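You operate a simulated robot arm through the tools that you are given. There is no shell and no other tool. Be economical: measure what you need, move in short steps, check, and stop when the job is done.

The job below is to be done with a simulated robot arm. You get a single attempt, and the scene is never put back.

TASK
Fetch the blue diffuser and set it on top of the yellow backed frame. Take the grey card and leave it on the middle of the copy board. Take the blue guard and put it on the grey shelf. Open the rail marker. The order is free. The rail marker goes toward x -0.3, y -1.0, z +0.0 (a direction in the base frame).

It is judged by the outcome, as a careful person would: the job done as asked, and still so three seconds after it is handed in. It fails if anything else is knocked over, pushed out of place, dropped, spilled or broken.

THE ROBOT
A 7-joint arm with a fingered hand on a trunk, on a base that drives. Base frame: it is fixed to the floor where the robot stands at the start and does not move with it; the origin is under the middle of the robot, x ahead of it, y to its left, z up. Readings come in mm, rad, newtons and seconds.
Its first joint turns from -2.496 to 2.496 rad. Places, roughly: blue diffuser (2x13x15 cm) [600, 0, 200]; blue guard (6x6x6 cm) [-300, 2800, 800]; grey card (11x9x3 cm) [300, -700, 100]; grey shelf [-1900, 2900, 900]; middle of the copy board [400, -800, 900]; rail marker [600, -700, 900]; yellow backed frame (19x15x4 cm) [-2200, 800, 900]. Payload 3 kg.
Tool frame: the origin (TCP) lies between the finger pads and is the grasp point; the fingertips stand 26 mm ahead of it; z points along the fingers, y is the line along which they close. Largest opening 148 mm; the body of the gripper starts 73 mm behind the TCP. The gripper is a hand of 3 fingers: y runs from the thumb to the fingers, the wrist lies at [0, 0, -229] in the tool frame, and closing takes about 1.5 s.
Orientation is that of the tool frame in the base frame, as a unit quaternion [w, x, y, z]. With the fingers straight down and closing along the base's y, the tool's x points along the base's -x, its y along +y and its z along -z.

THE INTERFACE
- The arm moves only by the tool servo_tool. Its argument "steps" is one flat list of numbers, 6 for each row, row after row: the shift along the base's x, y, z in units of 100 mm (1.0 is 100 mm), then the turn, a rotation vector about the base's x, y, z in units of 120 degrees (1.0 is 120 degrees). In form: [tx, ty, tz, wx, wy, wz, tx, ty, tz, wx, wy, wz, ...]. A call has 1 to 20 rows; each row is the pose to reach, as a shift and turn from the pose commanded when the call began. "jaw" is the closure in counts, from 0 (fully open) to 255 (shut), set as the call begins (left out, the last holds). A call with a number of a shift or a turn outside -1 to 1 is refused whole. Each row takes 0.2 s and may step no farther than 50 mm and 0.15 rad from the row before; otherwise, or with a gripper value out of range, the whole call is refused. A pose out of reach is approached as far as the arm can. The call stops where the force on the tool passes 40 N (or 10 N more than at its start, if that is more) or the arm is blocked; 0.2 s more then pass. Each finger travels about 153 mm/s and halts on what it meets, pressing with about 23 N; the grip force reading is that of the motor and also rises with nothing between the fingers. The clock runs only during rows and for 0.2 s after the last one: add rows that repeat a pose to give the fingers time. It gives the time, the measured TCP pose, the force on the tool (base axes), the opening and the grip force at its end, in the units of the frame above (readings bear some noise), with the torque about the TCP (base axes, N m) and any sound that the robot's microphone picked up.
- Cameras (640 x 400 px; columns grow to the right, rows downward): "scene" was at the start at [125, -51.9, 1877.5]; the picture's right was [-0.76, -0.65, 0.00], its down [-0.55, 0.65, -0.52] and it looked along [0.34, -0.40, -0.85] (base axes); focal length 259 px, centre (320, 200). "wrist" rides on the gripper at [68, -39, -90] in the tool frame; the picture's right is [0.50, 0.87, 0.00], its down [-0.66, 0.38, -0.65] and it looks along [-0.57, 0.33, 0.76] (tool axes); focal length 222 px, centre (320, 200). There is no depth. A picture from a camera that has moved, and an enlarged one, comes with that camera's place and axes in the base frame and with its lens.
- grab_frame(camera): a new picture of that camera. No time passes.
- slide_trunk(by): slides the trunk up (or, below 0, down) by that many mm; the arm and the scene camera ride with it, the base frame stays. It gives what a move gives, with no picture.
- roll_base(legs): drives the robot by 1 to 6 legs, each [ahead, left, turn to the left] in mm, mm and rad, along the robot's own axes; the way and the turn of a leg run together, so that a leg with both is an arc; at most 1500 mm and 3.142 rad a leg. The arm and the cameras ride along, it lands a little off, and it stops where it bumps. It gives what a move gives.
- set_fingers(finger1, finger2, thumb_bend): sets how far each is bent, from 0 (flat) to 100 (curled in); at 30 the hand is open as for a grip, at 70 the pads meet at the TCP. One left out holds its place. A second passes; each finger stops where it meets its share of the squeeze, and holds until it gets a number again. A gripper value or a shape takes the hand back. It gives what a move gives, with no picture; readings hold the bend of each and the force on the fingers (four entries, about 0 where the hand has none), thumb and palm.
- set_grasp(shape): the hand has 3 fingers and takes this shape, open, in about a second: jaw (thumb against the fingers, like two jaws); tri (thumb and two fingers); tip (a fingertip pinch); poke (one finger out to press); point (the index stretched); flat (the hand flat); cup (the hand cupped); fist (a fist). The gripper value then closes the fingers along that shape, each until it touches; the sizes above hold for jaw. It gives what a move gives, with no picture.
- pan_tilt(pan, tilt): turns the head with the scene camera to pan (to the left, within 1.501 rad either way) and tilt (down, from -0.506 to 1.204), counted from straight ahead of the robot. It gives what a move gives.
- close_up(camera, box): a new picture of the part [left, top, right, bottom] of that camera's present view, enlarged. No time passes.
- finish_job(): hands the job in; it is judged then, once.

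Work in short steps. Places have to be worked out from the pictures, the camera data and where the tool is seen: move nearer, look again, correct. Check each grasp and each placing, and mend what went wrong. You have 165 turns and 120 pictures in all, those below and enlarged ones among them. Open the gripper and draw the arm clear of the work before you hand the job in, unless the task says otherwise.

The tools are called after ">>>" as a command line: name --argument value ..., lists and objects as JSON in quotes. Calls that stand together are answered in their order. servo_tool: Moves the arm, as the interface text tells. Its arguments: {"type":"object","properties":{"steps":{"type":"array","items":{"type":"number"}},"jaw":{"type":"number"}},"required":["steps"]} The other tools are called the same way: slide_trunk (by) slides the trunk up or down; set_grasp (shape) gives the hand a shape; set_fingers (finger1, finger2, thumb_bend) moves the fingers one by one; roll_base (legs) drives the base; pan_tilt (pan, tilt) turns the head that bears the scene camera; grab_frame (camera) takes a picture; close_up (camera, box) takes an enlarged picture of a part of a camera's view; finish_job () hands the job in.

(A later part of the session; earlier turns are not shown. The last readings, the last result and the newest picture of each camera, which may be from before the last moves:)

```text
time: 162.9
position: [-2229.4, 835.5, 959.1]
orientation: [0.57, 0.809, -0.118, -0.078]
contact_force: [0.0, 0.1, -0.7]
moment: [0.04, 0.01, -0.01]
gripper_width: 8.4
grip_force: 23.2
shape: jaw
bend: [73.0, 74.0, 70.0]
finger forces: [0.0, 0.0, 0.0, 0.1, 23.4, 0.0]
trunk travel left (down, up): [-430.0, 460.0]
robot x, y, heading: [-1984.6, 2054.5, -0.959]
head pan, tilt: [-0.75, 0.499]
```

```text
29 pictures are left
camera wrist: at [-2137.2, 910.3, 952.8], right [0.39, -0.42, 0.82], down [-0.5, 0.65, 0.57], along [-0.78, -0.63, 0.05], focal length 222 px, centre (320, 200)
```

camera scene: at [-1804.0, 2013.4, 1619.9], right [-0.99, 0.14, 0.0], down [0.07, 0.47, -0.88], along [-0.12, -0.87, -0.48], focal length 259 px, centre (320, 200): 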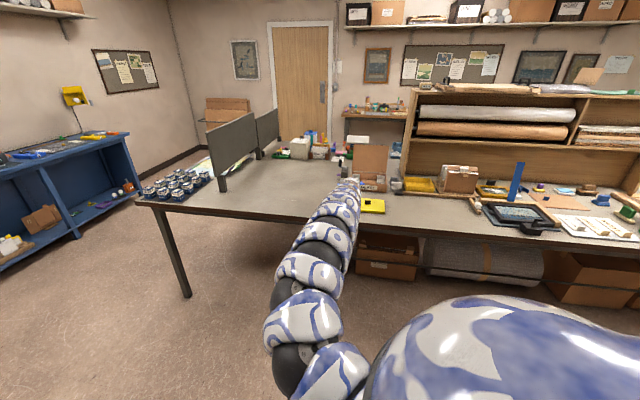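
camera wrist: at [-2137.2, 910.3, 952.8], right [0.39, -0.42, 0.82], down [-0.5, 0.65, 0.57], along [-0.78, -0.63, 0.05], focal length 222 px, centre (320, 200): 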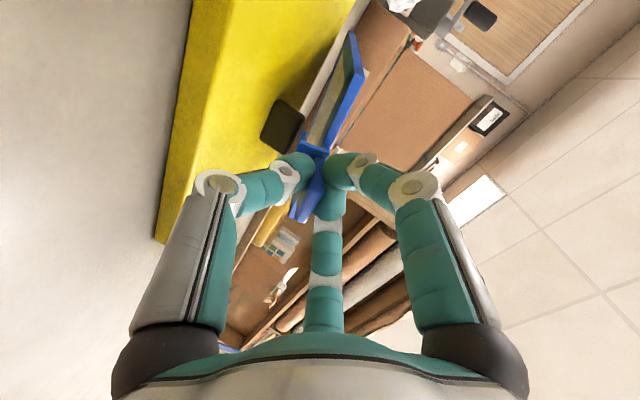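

Close above; knob sits just ahead of the thumb, clear. I lower in small steps feeling for contact.

>>> servo_tool --steps '[0, 0, -0.03, 0, 0, 0, 0, 0, -0.06, 0, 0, 0]'

>>> servo_tool --steps '[0, 0, -0.03, 0, 0, 0, 0, 0, -0.05, 0, 0, 0]'

>>> servo_tool --steps '[0, 0, -0.02, 0, 0, 0, 0, 0, -0.04, 0, 0, 0]'

>>> grab_frame --camera "wrist"

```text
time: 163.5
position: [-2230.3, 835.7, 951.9]
orientation: [0.57, 0.809, -0.118, -0.079]
contact_force: [0.0, 0.3, -0.8]
moment: [0.03, -0.02, -0.03]
gripper_width: 8.3
grip_force: 23.2
shape: jaw
bend: [73.0, 74.0, 70.0]
finger forces: [0.0, 0.1, 0.1, 0.0, 23.4, 0.0]
trunk travel left (down, up): [-430.0, 460.0]
robot x, y, heading: [-1979.3, 2048.9, -0.957]
head pan, tilt: [-0.75, 0.499]
```

```text
time: 164.1
position: [-2229.8, 836.7, 948.8]
orientation: [0.57, 0.809, -0.118, -0.078]
contact_force: [-1.4, -0.8, 0.3]
moment: [-0.05, 0.01, 0.02]
gripper_width: 8.4
grip_force: 22.8
shape: jaw
bend: [73.0, 74.0, 70.0]
finger forces: [0.0, 0.1, 0.0, 0.1, 22.9, 0.0]
trunk travel left (down, up): [-430.0, 460.0]
robot x, y, heading: [-1980.2, 2054.0, -0.957]
head pan, tilt: [-0.75, 0.499]
```

```text
time: 164.7
position: [-2230.0, 836.3, 944.3]
orientation: [0.569, 0.81, -0.118, -0.079]
contact_force: [0.6, -0.4, 0.2]
moment: [-0.05, -0.01, -0.03]
gripper_width: 8.3
grip_force: 23.0
shape: jaw
bend: [73.0, 74.0, 70.0]
finger forces: [0.1, 0.0, 0.0, 0.1, 22.6, 0.1]
trunk travel left (down, up): [-430.0, 460.0]
robot x, y, heading: [-1980.0, 2054.0, -0.958]
head pan, tilt: [-0.75, 0.499]
```

```text
28 pictures are left
camera wrist: at [-2137.3, 911.1, 937.6], right [0.39, -0.42, 0.82], down [-0.5, 0.65, 0.57], along [-0.78, -0.63, 0.05], focal length 222 px, centre (320, 200)
```

wrist: 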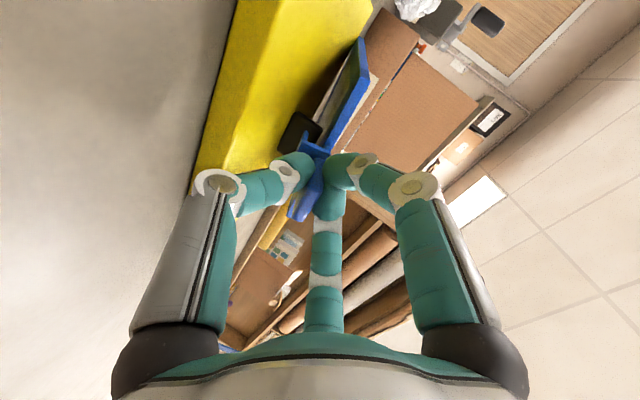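

The plate has started pivoting slightly in the grip — contact has begun. I enlarge to see.

>>> close_up --camera "wrist" --box '[220, 0, 420, 230]'

```text
1.74 times, centred on (320, 115) of wrist
camera zoom: at [-2137.3, 911.1, 937.6], right [0.39, -0.42, 0.82], down [-0.5, 0.65, 0.57], along [-0.78, -0.63, 0.05], focal length 386 px, centre (320, 348)
```

zoom: 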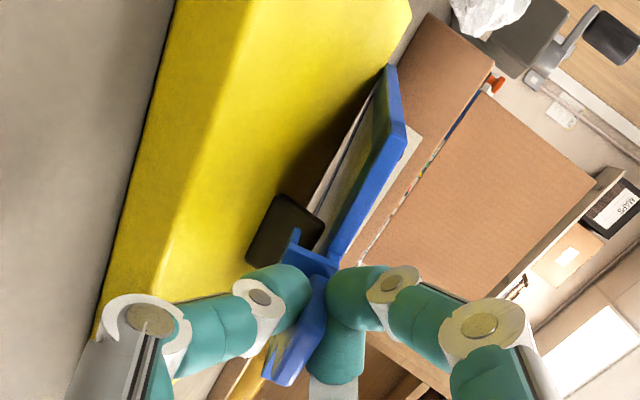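

Far end is resting at the panel's far part; the knob will support the near part. I continue down in small steps.

>>> servo_tool --steps '[0, 0, -0.02, 0, 0, 0, 0, 0, -0.04, 0, 0, 0]'

>>> servo_tool --steps '[0, 0, -0.02, 0, 0, 0, 0, 0, -0.04, 0, 0, 0]'

>>> close_up --camera "wrist" --box '[220, 0, 420, 230]'

```text
time: 165.3
position: [-2230.0, 837.7, 940.5]
orientation: [0.57, 0.81, -0.119, -0.078]
contact_force: [0.6, -1.1, 1.8]
moment: [-0.19, -0.02, 0.02]
gripper_width: 8.1
grip_force: 22.6
shape: jaw
bend: [73.0, 74.0, 70.0]
finger forces: [0.1, 0.1, 0.1, 0.1, 21.5, 0.0]
trunk travel left (down, up): [-430.0, 460.0]
robot x, y, heading: [-1983.9, 2053.6, -0.95]
head pan, tilt: [-0.75, 0.499]
```

```text
time: 165.9
position: [-2228.9, 836.4, 937.0]
orientation: [0.57, 0.809, -0.118, -0.078]
contact_force: [0.4, 0.6, 4.0]
moment: [-0.18, -0.02, 0.0]
gripper_width: 7.9
grip_force: 22.8
shape: jaw
bend: [73.0, 74.0, 70.0]
finger forces: [0.1, 0.0, 0.0, 0.1, 21.6, 0.0]
trunk travel left (down, up): [-430.0, 460.0]
robot x, y, heading: [-1980.1, 2053.3, -0.956]
head pan, tilt: [-0.75, 0.499]
```

```text
1.74 times, centred on (320, 115) of wrist
camera zoom: at [-2137.2, 911.4, 930.8], right [0.39, -0.42, 0.82], down [-0.5, 0.65, 0.57], along [-0.78, -0.63, 0.05], focal length 386 px, centre (320, 348)
```

zoom: 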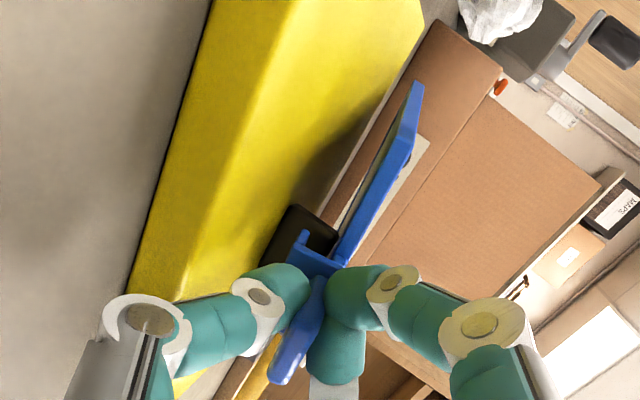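

The plate now rests on knob and panel (4 N upward). I release with a small opening and let it settle.

>>> servo_tool --steps '[0, 0, 0, 0, 0, 0, 0, 0, 0, 0, 0, 0, 0, 0, 0, 0, 0, 0]' --jaw 210

>>> grab_frame --camera "wrist"

```text
time: 166.7
position: [-2229.7, 835.6, 936.7]
orientation: [0.57, 0.809, -0.118, -0.078]
contact_force: [0.0, -0.5, 0.6]
moment: [-0.02, -0.01, 0.0]
gripper_width: 26.2
grip_force: 0.0
shape: jaw
bend: [75.0, 75.0, 70.0]
finger forces: [0.0, 0.3, 0.1, 0.0, 0.1, 0.1]
trunk travel left (down, up): [-430.0, 460.0]
robot x, y, heading: [-1981.5, 2052.4, -0.956]
head pan, tilt: [-0.75, 0.499]
```

```text
25 pictures are left
camera wrist: at [-2137.3, 911.1, 930.4], right [0.39, -0.42, 0.82], down [-0.5, 0.65, 0.57], along [-0.78, -0.63, 0.05], focal length 222 px, centre (320, 200)
```

wrist: 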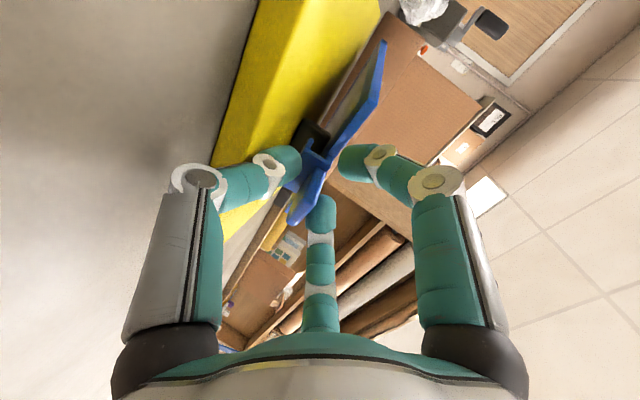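

The diffuser stays put, resting on the panel. I withdraw backward along the handle direction.

>>> servo_tool --steps '[0.03, 0.1, 0.025, 0, 0, 0, 0.06, 0.2, 0.05, 0, 0, 0, 0.1, 0.34, 0.085, 0, 0, 0, 0.16, 0.55, 0.14, 0, 0, 0, 0.22, 0.75, 0.2, 0, 0, 0]'

>>> grab_frame --camera "wrist"

```text
time: 168.1
position: [-2194.8, 896.3, 1019.9]
orientation: [0.598, 0.787, -0.144, -0.04]
contact_force: [0.2, -0.2, -0.7]
moment: [-0.01, 0.05, 0.03]
gripper_width: 26.1
grip_force: 0.0
shape: jaw
bend: [75.0, 75.0, 70.0]
finger forces: [0.0, 0.1, 0.0, 0.0, 0.0, 0.0]
out of reach, approached as far as the arm can: row 4
trunk travel left (down, up): [-430.0, 460.0]
robot x, y, heading: [-1981.4, 2050.0, -0.953]
head pan, tilt: [-0.75, 0.499]
stopped in row 5: the arm was blocked; the commanded pose is now the measured one
```

```text
24 pictures are left
camera wrist: at [-2102.3, 971.2, 1014.9], right [0.32, -0.35, 0.88], down [-0.54, 0.7, 0.47], along [-0.78, -0.63, 0.03], focal length 222 px, centre (320, 200)
```

wrist: 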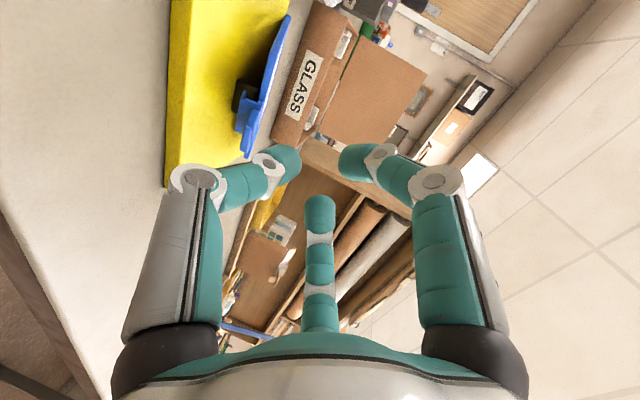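

Diffuser rests on the frame. I back off 200 mm and check it with the scene camera.

>>> roll_base --legs '[[-123, 158, 0]]'

>>> close_up --camera "scene" --box '[280, 130, 460, 240]'

>>> grab_frame --camera "wrist"

```text
time: 169.7
position: [-2137.2, 1085.9, 1020.3]
orientation: [0.598, 0.788, -0.144, -0.041]
contact_force: [0.3, -0.4, 0.1]
moment: [-0.02, -0.01, -0.05]
gripper_width: 26.1
grip_force: 0.0
shape: jaw
bend: [75.0, 75.0, 70.0]
finger forces: [0.0, 0.0, 0.1, 0.0, 0.1, 0.0]
trunk travel left (down, up): [-430.0, 460.0]
robot x, y, heading: [-1922.3, 2243.2, -0.958]
head pan, tilt: [-0.75, 0.499]
```

```text
3.56 times, centred on (370, 185) of scene
camera zoom: at [-1888.1, 2085.7, 1525.0], right [-0.99, 0.14, 0.0], down [0.07, 0.47, -0.88], along [-0.12, -0.87, -0.48], focal length 920 px, centre (142, 253)
```

zoom: 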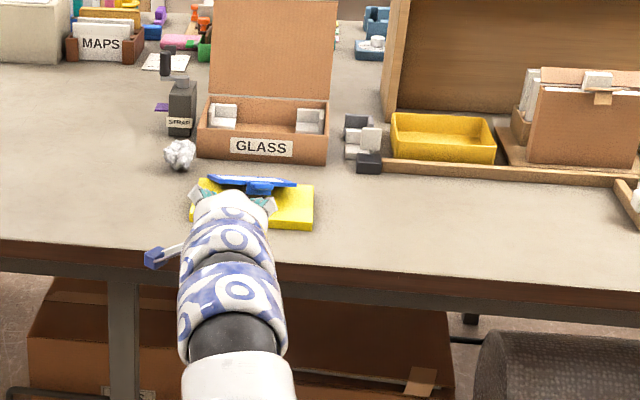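

```text
22 pictures are left
camera wrist: at [-2044.3, 1160.6, 1015.3], right [0.32, -0.35, 0.88], down [-0.54, 0.7, 0.48], along [-0.78, -0.63, 0.04], focal length 222 px, centre (320, 200)
```

wrist: 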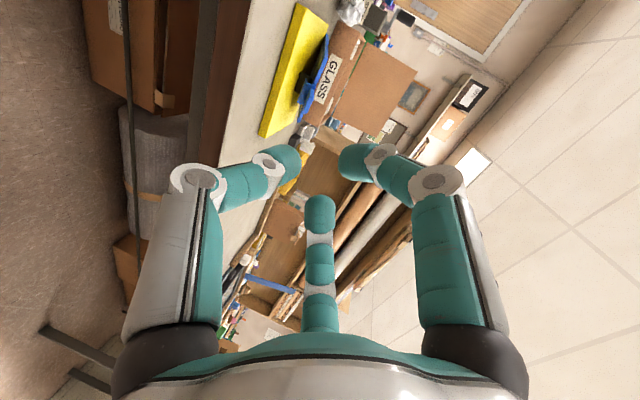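

The diffuser sits on the yellow frame. Now for the guard: I raise the trunk and return the tool to vertical while drawing the hand in.

>>> slide_trunk --by 365

>>> servo_tool --steps '[0.03, 0.1, 0, 0.06, -0.0126, 0, 0.06, 0.2, 0, 0.12, -0.025, 0, 0.09, 0.3, 0, 0.18, -0.038, 0, 0.12, 0.4, 0, 0.24, -0.05, 0, 0.15, 0.5, 0, 0.3, -0.063, 0, 0.18, 0.6, -0.2, 0.36, -0.076, 0, 0.21, 0.7, -0.4, 0.42, -0.088, 0, 0.24, 0.8, -0.6, 0.48, -0.1, 0, 0.27, 0.9, -0.8, 0.54, -0.113, 0, 0.28, 0.95, -1.0, 0.6, -0.126, 0]' --jaw 100

```text
time: 173.2
position: [-2137.4, 1086.4, 1384.4]
orientation: [0.597, 0.788, -0.145, -0.04]
contact_force: [0.0, 0.8, 0.3]
moment: [-0.03, 0.0, -0.02]
gripper_width: 26.1
grip_force: 0.0
shape: jaw
bend: [75.0, 75.0, 70.0]
finger forces: [0.0, 0.2, 0.1, 0.1, 0.0, 0.0]
trunk travel left (down, up): [-795.0, 95.0]
robot x, y, heading: [-1926.6, 2235.4, -0.96]
head pan, tilt: [-0.75, 0.499]
```

```text
time: 175.4
position: [-2107.3, 1189.9, 1293.9]
orientation: [0.03, 0.986, -0.165, -0.023]
contact_force: [0.7, 0.6, -0.7]
moment: [0.0, -0.01, -0.01]
gripper_width: 89.5
grip_force: 0.0
shape: jaw
bend: [32.0, 32.0, 70.0]
finger forces: [0.0, 0.1, 0.0, 0.1, 0.1, 0.0]
out of reach, approached as far as the arm can: row 10
trunk travel left (down, up): [-795.0, 95.0]
robot x, y, heading: [-1921.5, 2241.5, -0.955]
head pan, tilt: [-0.75, 0.499]
```

Now drive into the open area and turn around to face the green bench.

>>> roll_base --legs '[[1298, 641, 0], [0, 0, 1.6], [0, 0, 1.53]]'

>>> pan_tilt --pan -0.75 --tilt 0.7

>>> grab_frame --camera "scene"

```text
time: 190.2
position: [-438.3, 2597.5, 1294.1]
orientation: [0.023, 0.179, 0.983, 0.03]
contact_force: [0.0, -0.1, 0.0]
moment: [0.02, -0.01, -0.03]
gripper_width: 89.8
grip_force: 0.1
shape: jaw
bend: [32.0, 32.0, 70.0]
finger forces: [0.0, 0.0, 0.1, 0.1, 0.0, 0.0]
trunk travel left (down, up): [-795.0, 95.0]
robot x, y, heading: [-651.0, 1548.6, 2.16]
head pan, tilt: [-0.75, 0.499]
```

```text
time: 190.9
position: [-437.4, 2597.5, 1293.8]
orientation: [0.022, 0.18, 0.983, 0.029]
contact_force: [-0.9, -0.3, 0.4]
moment: [-0.01, -0.02, 0.01]
gripper_width: 89.7
grip_force: 0.1
shape: jaw
bend: [32.0, 32.0, 70.0]
finger forces: [0.1, 0.1, 0.1, 0.0, 0.0, 0.0]
trunk travel left (down, up): [-795.0, 95.0]
robot x, y, heading: [-650.8, 1556.1, 2.157]
head pan, tilt: [-0.75, 0.7]
```

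```text
21 pictures are left
camera scene: at [-680.7, 1703.9, 1872.3], right [0.99, -0.16, 0.0], down [-0.11, -0.64, -0.77], along [0.13, 0.75, -0.64], focal length 259 px, centre (320, 200)
```

scene: 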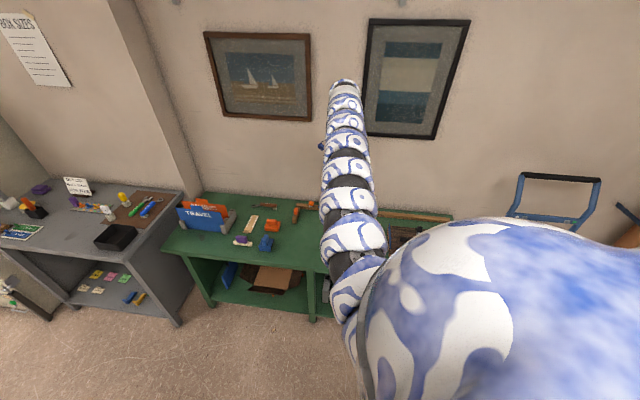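

The arm hides the guard's spot from the head camera; the wrist camera is right above, so I use it.

>>> grab_frame --camera "wrist"

```text
20 pictures are left
camera wrist: at [-518.8, 2580.9, 1379.0], right [-0.16, 0.99, 0.04], down [0.71, 0.09, 0.7], along [0.69, 0.14, -0.71], focal length 222 px, centre (320, 200)
```

wrist: 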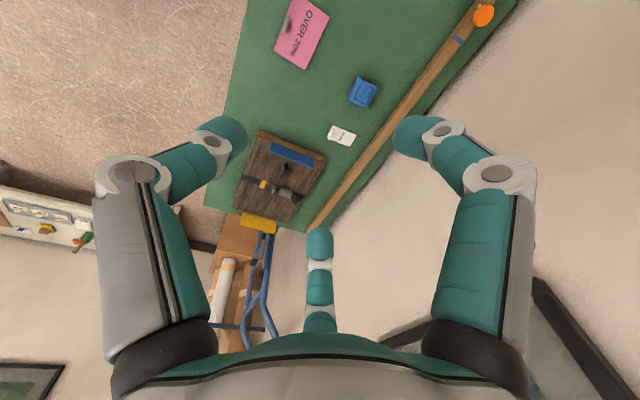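

Guard found at ≈ (−345, 2742, 785). I enlarge it to see its shape.

>>> close_up --camera "wrist" --box '[330, 65, 394, 117]'

```text
7.69 times, centred on (362, 91) of wrist
camera zoom: at [-518.8, 2580.9, 1379.0], right [-0.16, 0.99, 0.04], down [0.71, 0.09, 0.7], along [0.69, 0.14, -0.71], focal length 1709 px, centre (-3, 1038)
```

zoom: 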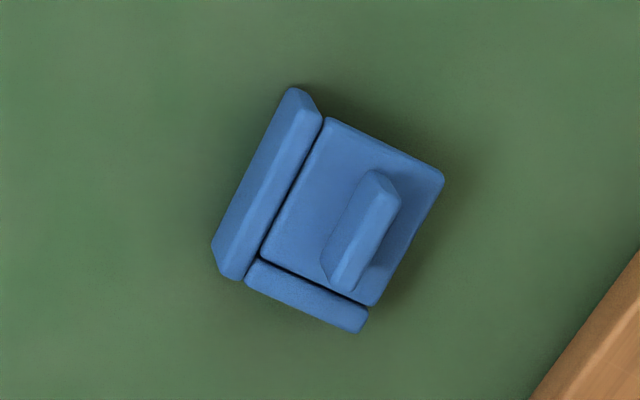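

It's a corner guard with a central fin running along the bench; closing along the tool's present y fits. I lower and draw in the arm over the bench in two calls.

>>> servo_tool --steps '[-0.06, -0.2, -0.3, 0, 0, 0, -0.12, -0.4, -0.6, 0, 0, 0, -0.18, -0.6, -0.9, 0, 0, 0, -0.2, -0.7, -1.0, 0, 0, 0]'

>>> servo_tool --steps '[-0.0, -0.1, -0.3, 0, 0, 0, -0.03, -0.15, -0.6, 0, 0, 0, -0.06, -0.2, -1.0, 0, 0, 0]'

>>> servo_tool --steps '[0, 0, -0.4, 0, 0, 0, 0, 0, -0.8, 0, 0, 0]'

```text
time: 191.9
position: [-457.8, 2528.0, 1194.8]
orientation: [0.023, 0.18, 0.983, 0.029]
contact_force: [0.3, 0.4, 0.1]
moment: [0.0, -0.05, -0.03]
gripper_width: 89.8
grip_force: 0.1
shape: jaw
bend: [32.0, 32.0, 70.0]
finger forces: [0.0, 0.0, 0.1, 0.0, 0.0, 0.0]
trunk travel left (down, up): [-795.0, 95.0]
robot x, y, heading: [-653.1, 1550.5, 2.157]
head pan, tilt: [-0.75, 0.7]
```

```text
time: 192.7
position: [-465.3, 2507.8, 1093.4]
orientation: [0.023, 0.18, 0.983, 0.029]
contact_force: [-0.3, 0.0, -0.2]
moment: [0.02, -0.02, 0.01]
gripper_width: 89.6
grip_force: 0.0
shape: jaw
bend: [32.0, 32.0, 70.0]
finger forces: [0.0, 0.0, 0.0, 0.0, 0.0, 0.0]
trunk travel left (down, up): [-795.0, 95.0]
robot x, y, heading: [-648.5, 1554.9, 2.153]
head pan, tilt: [-0.75, 0.7]
```

```text
time: 193.3
position: [-463.0, 2507.3, 1013.5]
orientation: [0.022, 0.179, 0.983, 0.03]
contact_force: [-0.1, 0.0, -0.1]
moment: [-0.02, 0.01, 0.03]
gripper_width: 89.5
grip_force: 0.1
shape: jaw
bend: [32.0, 32.0, 70.0]
finger forces: [0.1, 0.1, 0.0, 0.0, 0.0, 0.0]
trunk travel left (down, up): [-795.0, 95.0]
robot x, y, heading: [-651.5, 1552.6, 2.162]
head pan, tilt: [-0.75, 0.7]
```

Drive so the hand comes above the guard.

>>> roll_base --legs '[[137, -240, 0]]'

>>> grab_frame --camera "wrist"

```text
time: 195.2
position: [-339.0, 2761.2, 1013.9]
orientation: [0.022, 0.177, 0.983, 0.029]
contact_force: [-0.4, -0.2, 0.2]
moment: [0.04, -0.03, 0.02]
gripper_width: 89.6
grip_force: 0.1
shape: jaw
bend: [32.0, 32.0, 70.0]
finger forces: [0.0, 0.1, 0.0, 0.1, 0.0, 0.0]
trunk travel left (down, up): [-795.0, 95.0]
robot x, y, heading: [-519.5, 1804.1, 2.159]
head pan, tilt: [-0.75, 0.7]
```

```text
18 pictures are left
camera wrist: at [-421.8, 2743.5, 1099.0], right [-0.17, 0.99, 0.04], down [0.71, 0.09, 0.7], along [0.69, 0.15, -0.71], focal length 222 px, centre (320, 200)
```

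wrist: 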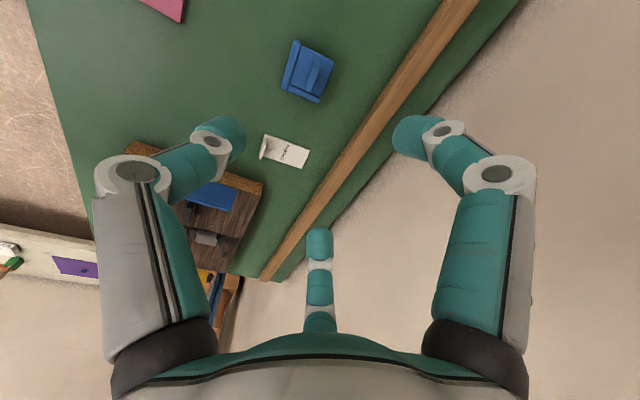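

Fin is at ≈ (−332, 2767), z ~ 760. I lower 90 mm and re-measure.

>>> servo_tool --steps '[0.03, 0.02, -0.4, 0, 0, 0, 0.05, 0.04, -0.8, 0, 0, 0, 0.05, 0.04, -0.95, 0, 0, 0]' --jaw 135

>>> grab_frame --camera "wrist"

```text
time: 196.1
position: [-335.4, 2765.6, 922.3]
orientation: [0.023, 0.177, 0.983, 0.031]
contact_force: [0.4, -0.3, 0.0]
moment: [0.01, -0.05, 0.0]
gripper_width: 70.2
grip_force: 0.3
shape: jaw
bend: [38.0, 37.0, 70.0]
finger forces: [0.0, 0.0, 0.0, 0.0, 0.0, 0.1]
trunk travel left (down, up): [-795.0, 95.0]
robot x, y, heading: [-526.0, 1805.7, 2.157]
head pan, tilt: [-0.75, 0.7]
```

```text
17 pictures are left
camera wrist: at [-416.8, 2748.3, 1005.7], right [-0.17, 0.98, 0.04], down [0.71, 0.09, 0.7], along [0.68, 0.15, -0.71], focal length 222 px, centre (320, 200)
```

wrist: 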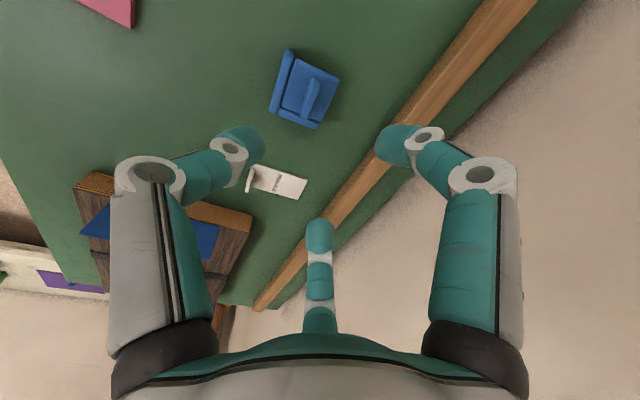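

Fin triangulates to ≈ (−328, 2767, ~747). I lower the trunk 100 mm and check again.

>>> slide_trunk --by -100

>>> grab_frame --camera "wrist"

```text
time: 197.4
position: [-335.0, 2765.5, 822.0]
orientation: [0.022, 0.177, 0.984, 0.031]
contact_force: [-1.5, -0.1, 0.4]
moment: [0.0, -0.01, 0.04]
gripper_width: 70.0
grip_force: 0.0
shape: jaw
bend: [38.0, 37.0, 70.0]
finger forces: [0.1, 0.0, 0.1, 0.0, 0.0, 0.0]
trunk travel left (down, up): [-695.0, 195.0]
robot x, y, heading: [-525.1, 1802.8, 2.162]
head pan, tilt: [-0.75, 0.7]
```

```text
16 pictures are left
camera wrist: at [-416.2, 2747.7, 906.2], right [-0.17, 0.99, 0.04], down [0.71, 0.09, 0.7], along [0.69, 0.15, -0.71], focal length 222 px, centre (320, 200)
```

wrist: 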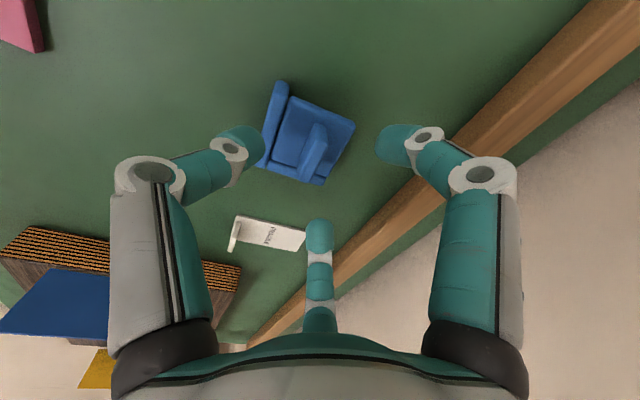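

Fin at ≈ (−338, 2764, 776) now, nicely centred. I narrow the opening to ~29 mm so the thumb fits between wall and fin, and lower to z≈797.

>>> servo_tool --steps '[-0.02, -0.02, 0, 0, 0, 0, -0.02, -0.02, 0, 0, 0, 0, -0.02, -0.02, -0.12, 0, 0, 0, -0.02, -0.02, -0.25, 0, 0, 0]' --jaw 205

>>> close_up --camera "wrist" --box '[220, 80, 420, 240]'

```text
time: 198.4
position: [-337.1, 2762.8, 797.3]
orientation: [0.022, 0.178, 0.983, 0.029]
contact_force: [-0.9, 0.7, 0.4]
moment: [0.03, -0.02, -0.03]
gripper_width: 29.4
grip_force: 0.2
shape: jaw
bend: [75.0, 75.0, 70.0]
finger forces: [0.1, 0.1, 0.0, 0.1, 0.1, 0.1]
trunk travel left (down, up): [-695.0, 195.0]
robot x, y, heading: [-526.0, 1803.7, 2.161]
head pan, tilt: [-0.75, 0.7]
```

```text
2.50 times, centred on (320, 160) of wrist
camera zoom: at [-418.6, 2745.1, 881.3], right [-0.17, 0.98, 0.04], down [0.71, 0.09, 0.7], along [0.69, 0.15, -0.71], focal length 555 px, centre (320, 300)
```

zoom: 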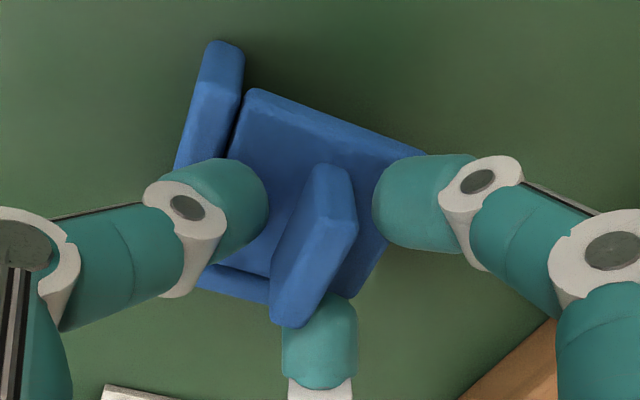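

Fin is between thumb and finger 1. I lower 14 mm and close.

>>> servo_tool --steps '[0, 0, -0.07, 0, 0, 0, 0, 0, -0.14, 0, 0, 0]'

>>> servo_tool --steps '[0, 0, 0, 0, 0, 0, 0, 0, 0, 0, 0, 0, 0, 0, 0, 0, 0, 0, 0, 0, 0, 0, 0, 0]' --jaw 255

>>> close_up --camera "wrist" --box '[220, 80, 420, 240]'

```text
time: 199.0
position: [-337.4, 2765.7, 788.4]
orientation: [0.023, 0.177, 0.983, 0.035]
contact_force: [1.5, -1.6, 38.3]
moment: [-0.21, -0.02, 0.01]
gripper_width: 27.6
grip_force: 23.0
shape: jaw
bend: [78.0, 77.0, 76.0]
finger forces: [23.3, 25.6, 0.1, 0.0, 42.5, 0.1]
trunk travel left (down, up): [-695.0, 195.0]
robot x, y, heading: [-523.3, 1806.1, 2.156]
head pan, tilt: [-0.75, 0.7]
```

```text
time: 199.8
position: [-336.4, 2765.6, 788.8]
orientation: [0.022, 0.178, 0.983, 0.035]
contact_force: [-0.8, -4.3, 32.0]
moment: [-0.28, -0.06, -0.01]
gripper_width: 27.5
grip_force: 23.4
shape: jaw
bend: [78.0, 77.0, 76.0]
finger forces: [18.8, 23.6, 0.0, 0.0, 50.2, 0.0]
trunk travel left (down, up): [-695.0, 195.0]
robot x, y, heading: [-525.8, 1799.7, 2.156]
head pan, tilt: [-0.75, 0.7]
stopped in row 3: the force on the tool passed its limit (the readings are from after the stop); the commanded pose is now the measured one
```

```text
2.50 times, centred on (320, 160) of wrist
camera zoom: at [-418.8, 2747.2, 872.9], right [-0.17, 0.98, 0.05], down [0.71, 0.08, 0.7], along [0.69, 0.15, -0.71], focal length 555 px, centre (320, 300)
```

zoom: 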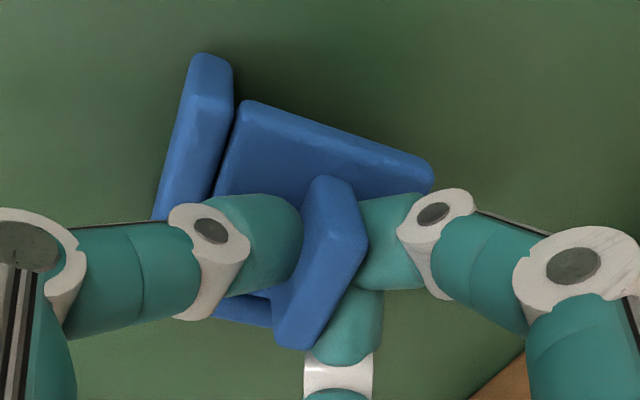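

The tips are pressing on the guard's base plate. I raise 9 mm to let the fingers close on the fin.

>>> servo_tool --steps '[0, -0.01, 0.05, 0, 0, 0, 0, -0.01, 0.09, 0, 0, 0, 0, -0.01, 0.09, 0, 0, 0, 0, -0.01, 0.09, 0, 0, 0]' --jaw 255

>>> close_up --camera "wrist" --box '[220, 80, 420, 240]'

```text
time: 200.8
position: [-337.1, 2764.1, 792.9]
orientation: [0.022, 0.178, 0.983, 0.032]
contact_force: [-0.4, 0.1, 1.3]
moment: [-0.09, 0.03, -0.02]
gripper_width: 24.1
grip_force: 22.7
shape: jaw
bend: [77.0, 76.0, 74.0]
finger forces: [15.1, 15.5, 0.1, 0.1, 22.4, 0.0]
trunk travel left (down, up): [-695.0, 195.0]
robot x, y, heading: [-523.9, 1805.1, 2.162]
head pan, tilt: [-0.75, 0.7]
```

```text
2.50 times, centred on (320, 160) of wrist
camera zoom: at [-418.0, 2746.3, 877.3], right [-0.17, 0.98, 0.04], down [0.71, 0.09, 0.7], along [0.69, 0.15, -0.71], focal length 555 px, centre (320, 300)
```

zoom: 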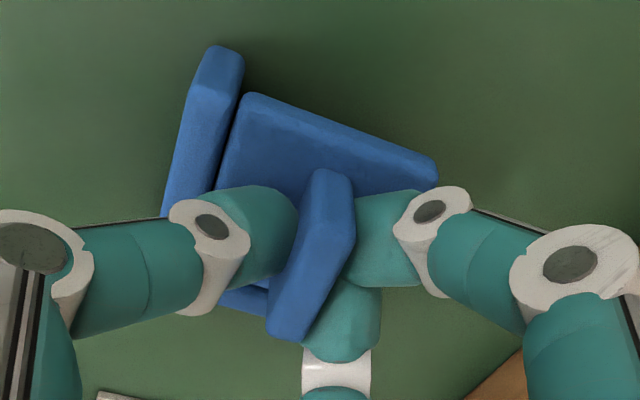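

Gripped by all three (22/15/15 N). I lift 40 mm and check.

>>> servo_tool --steps '[0, 0, 0.1, 0, 0, 0, 0, 0, 0.25, 0, 0, 0, 0, 0, 0.4, 0, 0, 0]'

>>> grab_frame --camera "wrist"

```text
time: 201.6
position: [-334.6, 2763.7, 834.9]
orientation: [0.022, 0.178, 0.983, 0.032]
contact_force: [0.2, 0.2, 0.8]
moment: [-0.01, 0.01, -0.03]
gripper_width: 23.8
grip_force: 23.0
shape: jaw
bend: [77.0, 76.0, 73.0]
finger forces: [0.0, 0.1, 0.0, 0.0, 16.8, 0.1]
trunk travel left (down, up): [-695.0, 195.0]
robot x, y, heading: [-525.4, 1806.1, 2.158]
head pan, tilt: [-0.75, 0.7]
```

```text
12 pictures are left
camera wrist: at [-416.8, 2746.5, 918.6], right [-0.17, 0.99, 0.04], down [0.71, 0.09, 0.7], along [0.69, 0.15, -0.71], focal length 222 px, centre (320, 200)
```

wrist: 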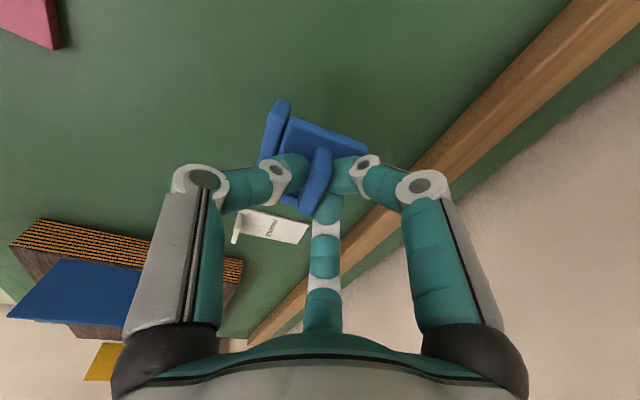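

The guard is held. I raise the trunk, back out and drive along to the grey shelf table.

>>> slide_trunk --by 190

>>> roll_base --legs '[[-94, 363, 0], [760, 1002, 0]]'

>>> grab_frame --camera "scene"

```text
time: 203.6
position: [-334.3, 2764.2, 1023.7]
orientation: [0.022, 0.177, 0.983, 0.031]
contact_force: [0.0, 0.9, -1.2]
moment: [-0.01, 0.01, 0.02]
gripper_width: 23.6
grip_force: 23.3
shape: jaw
bend: [77.0, 76.0, 73.0]
finger forces: [0.1, 0.1, 0.0, 0.1, 16.8, 0.0]
trunk travel left (down, up): [-885.0, 5.0]
robot x, y, heading: [-524.3, 1801.4, 2.165]
head pan, tilt: [-0.75, 0.7]
```

```text
time: 211.9
position: [-1857.0, 2552.2, 1023.6]
orientation: [0.022, 0.164, 0.986, 0.032]
contact_force: [0.9, 0.0, -0.1]
moment: [0.02, -0.04, -0.03]
gripper_width: 23.6
grip_force: 22.9
shape: jaw
bend: [77.0, 76.0, 73.0]
finger forces: [0.1, 0.0, 0.1, 0.0, 16.7, 0.1]
trunk travel left (down, up): [-885.0, 5.0]
robot x, y, heading: [-2023.7, 1583.0, 2.184]
head pan, tilt: [-0.75, 0.7]
```

```text
11 pictures are left
camera scene: at [-2056.8, 1737.7, 1962.3], right [0.99, -0.14, 0.0], down [-0.09, -0.64, -0.76], along [0.1, 0.76, -0.64], focal length 259 px, centre (320, 200)
```

scene: 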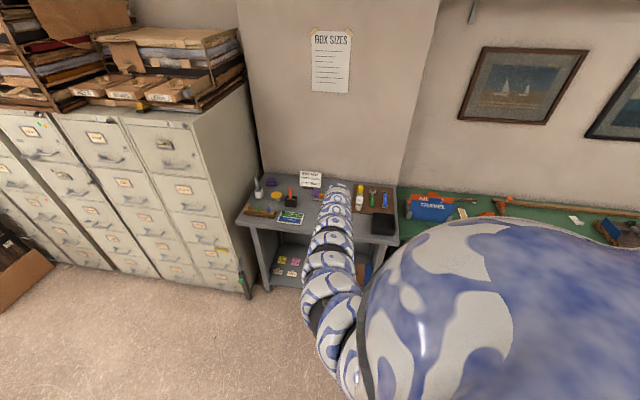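

The grey shelf table is right ahead; the wrist view shows the free spot at its centre.

>>> grab_frame --camera "wrist"

```text
10 pictures are left
camera wrist: at [-1938.6, 2531.9, 1108.0], right [-0.19, 0.98, 0.04], down [0.71, 0.11, 0.7], along [0.68, 0.17, -0.71], focal length 222 px, centre (320, 200)
```

wrist: 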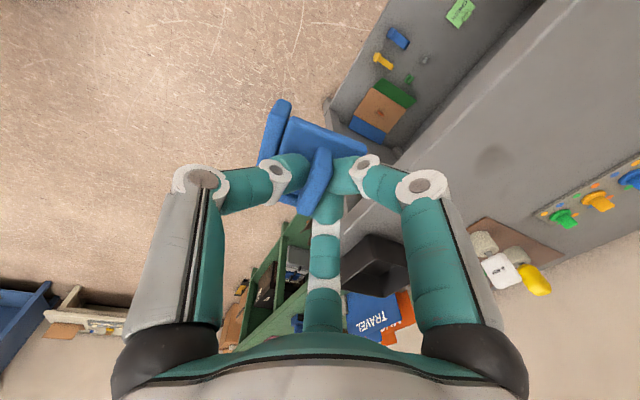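

Free area on the table top around (−1865, 2810). I drive the hand over it.

>>> roll_base --legs '[[223, -141, 0]]'

>>> grab_frame --camera "wrist"

```text
time: 213.8
position: [-1869.3, 2819.6, 1022.8]
orientation: [0.022, 0.163, 0.986, 0.032]
contact_force: [-0.5, -0.6, 0.5]
moment: [-0.01, -0.02, 0.02]
gripper_width: 23.6
grip_force: 23.3
shape: jaw
bend: [77.0, 76.0, 73.0]
finger forces: [0.0, 0.1, 0.1, 0.0, 16.7, 0.1]
trunk travel left (down, up): [-885.0, 5.0]
robot x, y, heading: [-2035.1, 1857.9, 2.187]
head pan, tilt: [-0.75, 0.7]
```

```text
9 pictures are left
camera wrist: at [-1951.0, 2798.6, 1107.1], right [-0.19, 0.98, 0.04], down [0.71, 0.11, 0.7], along [0.68, 0.17, -0.71], focal length 222 px, centre (320, 200)
```

wrist: 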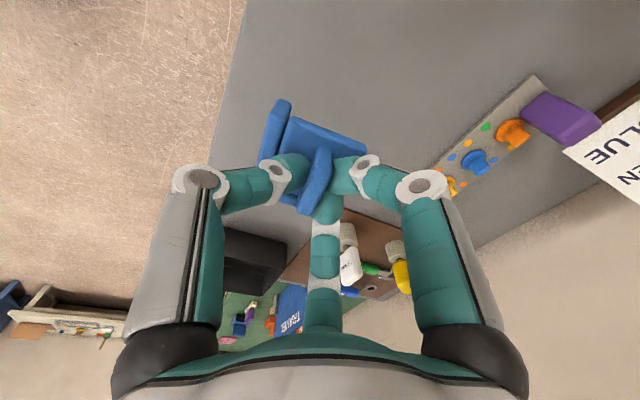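

Guard is over clear surface, ~75 mm inside the front edge. I lower, feeling for contact.

>>> servo_tool --steps '[0.02, 0.06, -0.3, 0, 0, 0, 0.03, 0.1, -0.6, 0, 0, 0]'

>>> servo_tool --steps '[0, 0, -0.05, 0, 0, 0, 0, 0, -0.1, 0, 0, 0, 0, 0, -0.15, 0, 0, 0]'

>>> servo_tool --steps '[0, 0, -0.05, 0, 0, 0, 0, 0, -0.1, 0, 0, 0]'

>>> grab_frame --camera "wrist"

```text
time: 214.6
position: [-1898.5, 2829.2, 972.6]
orientation: [0.021, 0.142, 0.989, 0.032]
contact_force: [0.9, -0.2, -0.9]
moment: [-0.01, 0.07, 0.01]
gripper_width: 23.4
grip_force: 22.7
shape: jaw
bend: [77.0, 76.0, 73.0]
finger forces: [0.0, 0.0, 0.0, 0.1, 16.3, 0.0]
out of reach, approached as far as the arm can: row 2
trunk travel left (down, up): [-885.0, 5.0]
robot x, y, heading: [-2036.0, 1855.9, 2.188]
head pan, tilt: [-0.75, 0.7]
stopped in row 2: the arm was blocked; the commanded pose is now the measured one
```

```text
time: 215.4
position: [-1900.9, 2825.2, 964.9]
orientation: [0.021, 0.143, 0.989, 0.032]
contact_force: [0.0, -0.5, 0.3]
moment: [-0.01, 0.0, 0.0]
gripper_width: 23.7
grip_force: 23.3
shape: jaw
bend: [77.0, 76.0, 73.0]
finger forces: [0.0, 0.1, 0.0, 0.1, 16.2, 0.0]
out of reach, approached as far as the arm can: row 2, 3
trunk travel left (down, up): [-885.0, 5.0]
robot x, y, heading: [-2036.3, 1854.1, 2.184]
head pan, tilt: [-0.75, 0.7]
```

```text
time: 216.0
position: [-1901.7, 2825.3, 966.1]
orientation: [0.022, 0.143, 0.989, 0.032]
contact_force: [-0.7, 0.9, -0.1]
moment: [0.01, -0.01, 0.01]
gripper_width: 23.6
grip_force: 23.3
shape: jaw
bend: [77.0, 76.0, 73.0]
finger forces: [0.0, 0.1, 0.1, 0.1, 16.3, 0.1]
out of reach, approached as far as the arm can: row 1, 2
trunk travel left (down, up): [-885.0, 5.0]
robot x, y, heading: [-2034.8, 1852.5, 2.183]
head pan, tilt: [-0.75, 0.7]
```

```text
8 pictures are left
camera wrist: at [-1981.8, 2801.7, 1049.5], right [-0.24, 0.97, 0.04], down [0.7, 0.14, 0.7], along [0.67, 0.2, -0.71], focal length 222 px, centre (320, 200)
```

wrist: 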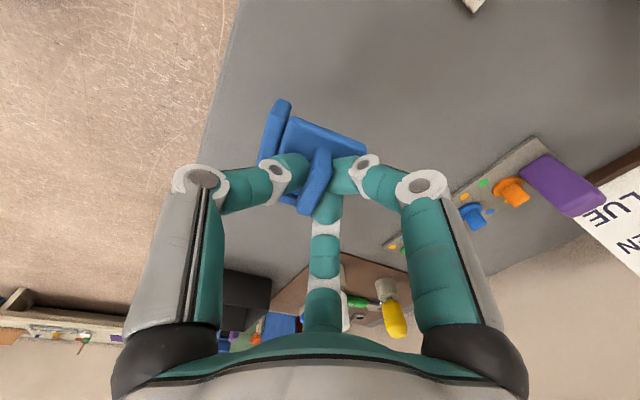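

The arm is at its limit, so I use the trunk to lower instead, in small amounts.

>>> slide_trunk --by -25

>>> slide_trunk --by -10

>>> close_up --camera "wrist" --box '[200, 60, 420, 240]'

```text
time: 216.7
position: [-1901.6, 2824.7, 941.0]
orientation: [0.022, 0.143, 0.989, 0.033]
contact_force: [0.7, 0.1, -0.8]
moment: [-0.01, 0.01, 0.0]
gripper_width: 23.8
grip_force: 22.7
shape: jaw
bend: [77.0, 76.0, 73.0]
finger forces: [0.0, 0.1, 0.0, 0.1, 16.2, 0.1]
trunk travel left (down, up): [-860.0, 30.0]
robot x, y, heading: [-2034.1, 1856.1, 2.184]
head pan, tilt: [-0.75, 0.7]
```

```text
time: 217.3
position: [-1900.8, 2824.6, 929.8]
orientation: [0.022, 0.142, 0.989, 0.032]
contact_force: [-0.1, -0.1, -0.6]
moment: [0.04, 0.01, 0.0]
gripper_width: 23.4
grip_force: 22.8
shape: jaw
bend: [77.0, 76.0, 73.0]
finger forces: [0.0, 0.0, 0.1, 0.0, 16.2, 0.0]
trunk travel left (down, up): [-850.0, 40.0]
robot x, y, heading: [-2032.2, 1855.7, 2.184]
head pan, tilt: [-0.75, 0.7]
```

```text
2.22 times, centred on (310, 150) of wrist
camera zoom: at [-1981.7, 2801.5, 1014.6], right [-0.24, 0.97, 0.04], down [0.7, 0.14, 0.7], along [0.67, 0.2, -0.71], focal length 494 px, centre (342, 311)
```

zoom: 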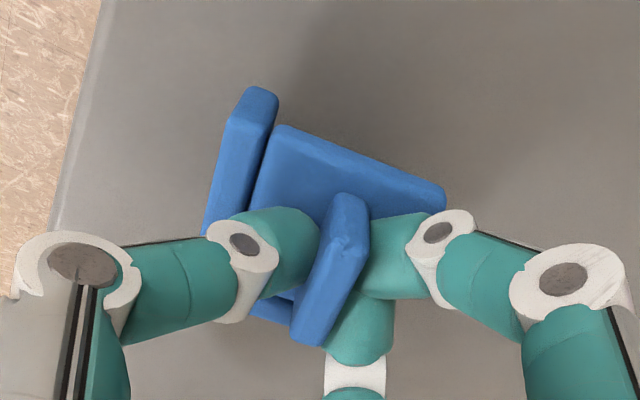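

No contact yet; continuing in 6 mm steps.

>>> slide_trunk --by -7

>>> slide_trunk --by -6

>>> slide_trunk --by -6

```text
time: 217.9
position: [-1901.8, 2825.2, 923.5]
orientation: [0.022, 0.143, 0.989, 0.033]
contact_force: [1.0, 0.5, -0.4]
moment: [0.0, 0.02, -0.03]
gripper_width: 23.6
grip_force: 23.1
shape: jaw
bend: [77.0, 76.0, 73.0]
finger forces: [0.0, 0.1, 0.2, 0.0, 16.2, 0.0]
trunk travel left (down, up): [-843.0, 47.0]
robot x, y, heading: [-2034.4, 1854.2, 2.184]
head pan, tilt: [-0.75, 0.7]
```

```text
time: 218.4
position: [-1901.0, 2824.7, 917.6]
orientation: [0.022, 0.142, 0.989, 0.033]
contact_force: [-0.1, 0.0, 0.3]
moment: [-0.02, 0.01, 0.0]
gripper_width: 23.7
grip_force: 23.1
shape: jaw
bend: [77.0, 76.0, 73.0]
finger forces: [0.0, 0.0, 0.0, 0.0, 16.2, 0.0]
trunk travel left (down, up): [-837.0, 53.0]
robot x, y, heading: [-2032.9, 1854.1, 2.188]
head pan, tilt: [-0.75, 0.7]
```

```text
time: 219.0
position: [-1901.9, 2826.5, 912.2]
orientation: [0.021, 0.142, 0.989, 0.033]
contact_force: [1.3, 2.9, 6.6]
moment: [-0.08, 0.1, -0.01]
gripper_width: 24.0
grip_force: 22.8
shape: jaw
bend: [77.0, 76.0, 73.0]
finger forces: [0.0, 19.2, 0.0, 0.1, 23.9, 0.0]
trunk travel left (down, up): [-831.0, 59.0]
robot x, y, heading: [-2034.6, 1853.9, 2.187]
head pan, tilt: [-0.75, 0.7]
```

Contact (6.6 N). One more millimetre or two to seat it, then I release and rise.

>>> slide_trunk --by -2

>>> servo_tool --steps '[0, 0, 0, 0, 0, 0, 0, 0, 0, 0, 0, 0]' --jaw 195

>>> close_up --camera "wrist" --box '[200, 60, 420, 240]'

```text
time: 219.5
position: [-1902.0, 2825.9, 912.0]
orientation: [0.022, 0.143, 0.989, 0.034]
contact_force: [2.3, 1.8, 12.4]
moment: [-0.17, 0.12, -0.01]
gripper_width: 24.7
grip_force: 22.7
shape: jaw
bend: [77.0, 76.0, 74.0]
finger forces: [20.3, 20.7, 0.1, 0.1, 29.6, 0.0]
trunk travel left (down, up): [-829.0, 61.0]
robot x, y, heading: [-2032.4, 1854.5, 2.191]
head pan, tilt: [-0.75, 0.7]
```

```text
time: 220.1
position: [-1901.8, 2824.3, 912.3]
orientation: [0.022, 0.143, 0.989, 0.034]
contact_force: [1.3, 2.9, 22.4]
moment: [-0.02, 0.02, 0.0]
gripper_width: 33.2
grip_force: 0.0
shape: jaw
bend: [78.0, 77.0, 74.0]
finger forces: [6.8, 5.4, 0.0, 0.0, 10.3, 0.1]
trunk travel left (down, up): [-829.0, 61.0]
robot x, y, heading: [-2035.4, 1851.9, 2.189]
head pan, tilt: [-0.75, 0.7]
```

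```text
2.22 times, centred on (310, 150) of wrist
camera zoom: at [-1981.9, 2801.1, 996.1], right [-0.24, 0.97, 0.05], down [0.7, 0.14, 0.7], along [0.67, 0.2, -0.71], focal length 494 px, centre (342, 311)
```

zoom: 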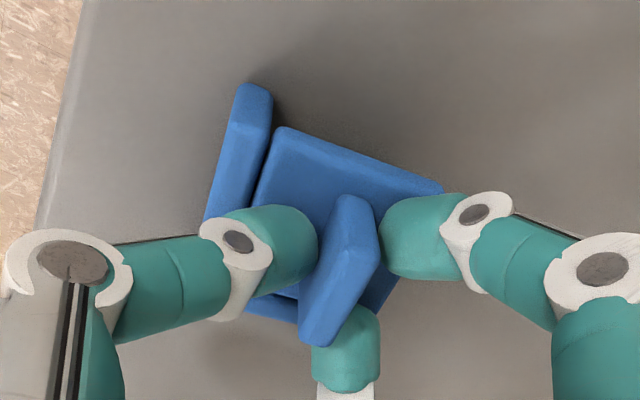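

Released; the guard is on the table. I rise straight up with the trunk, then check.

>>> slide_trunk --by 12

>>> slide_trunk --by 50

>>> servo_tool --steps '[0, 0, 0.3, 0, 0, 0, 0, 0, 0.6, 0, 0, 0, 0, 0, 0.9, 0, 0, 0]'

>>> grab_frame --camera "wrist"

```text
time: 220.7
position: [-1901.9, 2825.1, 920.0]
orientation: [0.022, 0.143, 0.989, 0.033]
contact_force: [-0.1, 1.1, -0.4]
moment: [-0.01, -0.01, -0.01]
gripper_width: 34.5
grip_force: 0.2
shape: jaw
bend: [76.0, 76.0, 70.0]
finger forces: [0.0, 0.1, 0.1, 0.0, 0.0, 0.0]
trunk travel left (down, up): [-841.0, 49.0]
robot x, y, heading: [-2033.0, 1853.0, 2.19]
head pan, tilt: [-0.75, 0.7]
```

```text
time: 221.6
position: [-1901.9, 2825.3, 969.8]
orientation: [0.021, 0.143, 0.989, 0.032]
contact_force: [0.3, 1.5, -0.9]
moment: [-0.01, 0.0, 0.02]
gripper_width: 34.6
grip_force: 0.1
shape: jaw
bend: [76.0, 76.0, 70.0]
finger forces: [0.1, 0.1, 0.0, 0.0, 0.1, 0.0]
trunk travel left (down, up): [-890.0, 0.0]
robot x, y, heading: [-2034.5, 1851.2, 2.186]
head pan, tilt: [-0.75, 0.7]
```

```text
time: 222.4
position: [-1901.4, 2824.5, 1060.7]
orientation: [0.022, 0.143, 0.989, 0.033]
contact_force: [0.3, -0.7, 0.4]
moment: [0.05, 0.02, 0.02]
gripper_width: 34.8
grip_force: 0.1
shape: jaw
bend: [76.0, 76.0, 70.0]
finger forces: [0.0, 0.0, 0.1, 0.1, 0.0, 0.0]
trunk travel left (down, up): [-890.0, 0.0]
robot x, y, heading: [-2037.5, 1857.5, 2.188]
head pan, tilt: [-0.75, 0.7]
```

```text
5 pictures are left
camera wrist: at [-1981.2, 2801.2, 1145.1], right [-0.24, 0.97, 0.05], down [0.7, 0.14, 0.7], along [0.67, 0.2, -0.71], focal length 222 px, centre (320, 200)
```

wrist: 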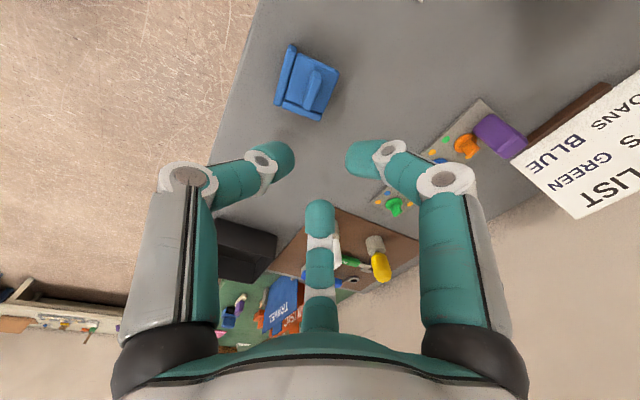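

The guard stands on the grey shelf top. I open the hand and draw the robot back clear, with a final look.

>>> servo_tool --steps '[0, 0, 0.1, 0, 0, 0, 0, 0, 0.2, 0, 0, 0, 0, 0, 0.2, 0, 0, 0, 0, 0, 0.2, 0, 0, 0]' --jaw 0

>>> roll_base --legs '[[-215, 275, 0]]'

>>> grab_frame --camera "scene"

```text
time: 223.4
position: [-1900.2, 2824.9, 1079.3]
orientation: [0.022, 0.143, 0.989, 0.032]
contact_force: [0.2, -0.5, -0.5]
moment: [-0.02, 0.02, -0.02]
gripper_width: 147.9
grip_force: 0.1
shape: jaw
bend: [30.0, 30.0, 30.0]
finger forces: [0.0, 0.0, 0.0, 0.0, 0.1, 0.0]
trunk travel left (down, up): [-890.0, 0.0]
robot x, y, heading: [-2033.5, 1852.2, 2.187]
head pan, tilt: [-0.75, 0.7]
```

```text
time: 225.7
position: [-2000.8, 2488.3, 1079.9]
orientation: [0.021, 0.143, 0.989, 0.033]
contact_force: [-0.4, -0.9, 0.5]
moment: [0.0, -0.03, -0.01]
gripper_width: 147.9
grip_force: 0.1
shape: jaw
bend: [30.0, 30.0, 30.0]
finger forces: [0.0, 0.0, 0.0, 0.0, 0.1, 0.0]
trunk travel left (down, up): [-890.0, 0.0]
robot x, y, heading: [-2137.8, 1517.4, 2.189]
head pan, tilt: [-0.75, 0.7]
```

```text
4 pictures are left
camera scene: at [-2171.1, 1666.9, 1967.4], right [0.99, -0.14, 0.0], down [-0.09, -0.64, -0.77], along [0.1, 0.76, -0.64], focal length 259 px, centre (320, 200)
```

scene: 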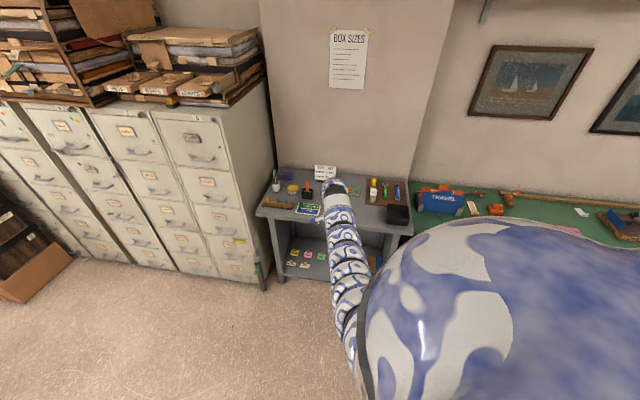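

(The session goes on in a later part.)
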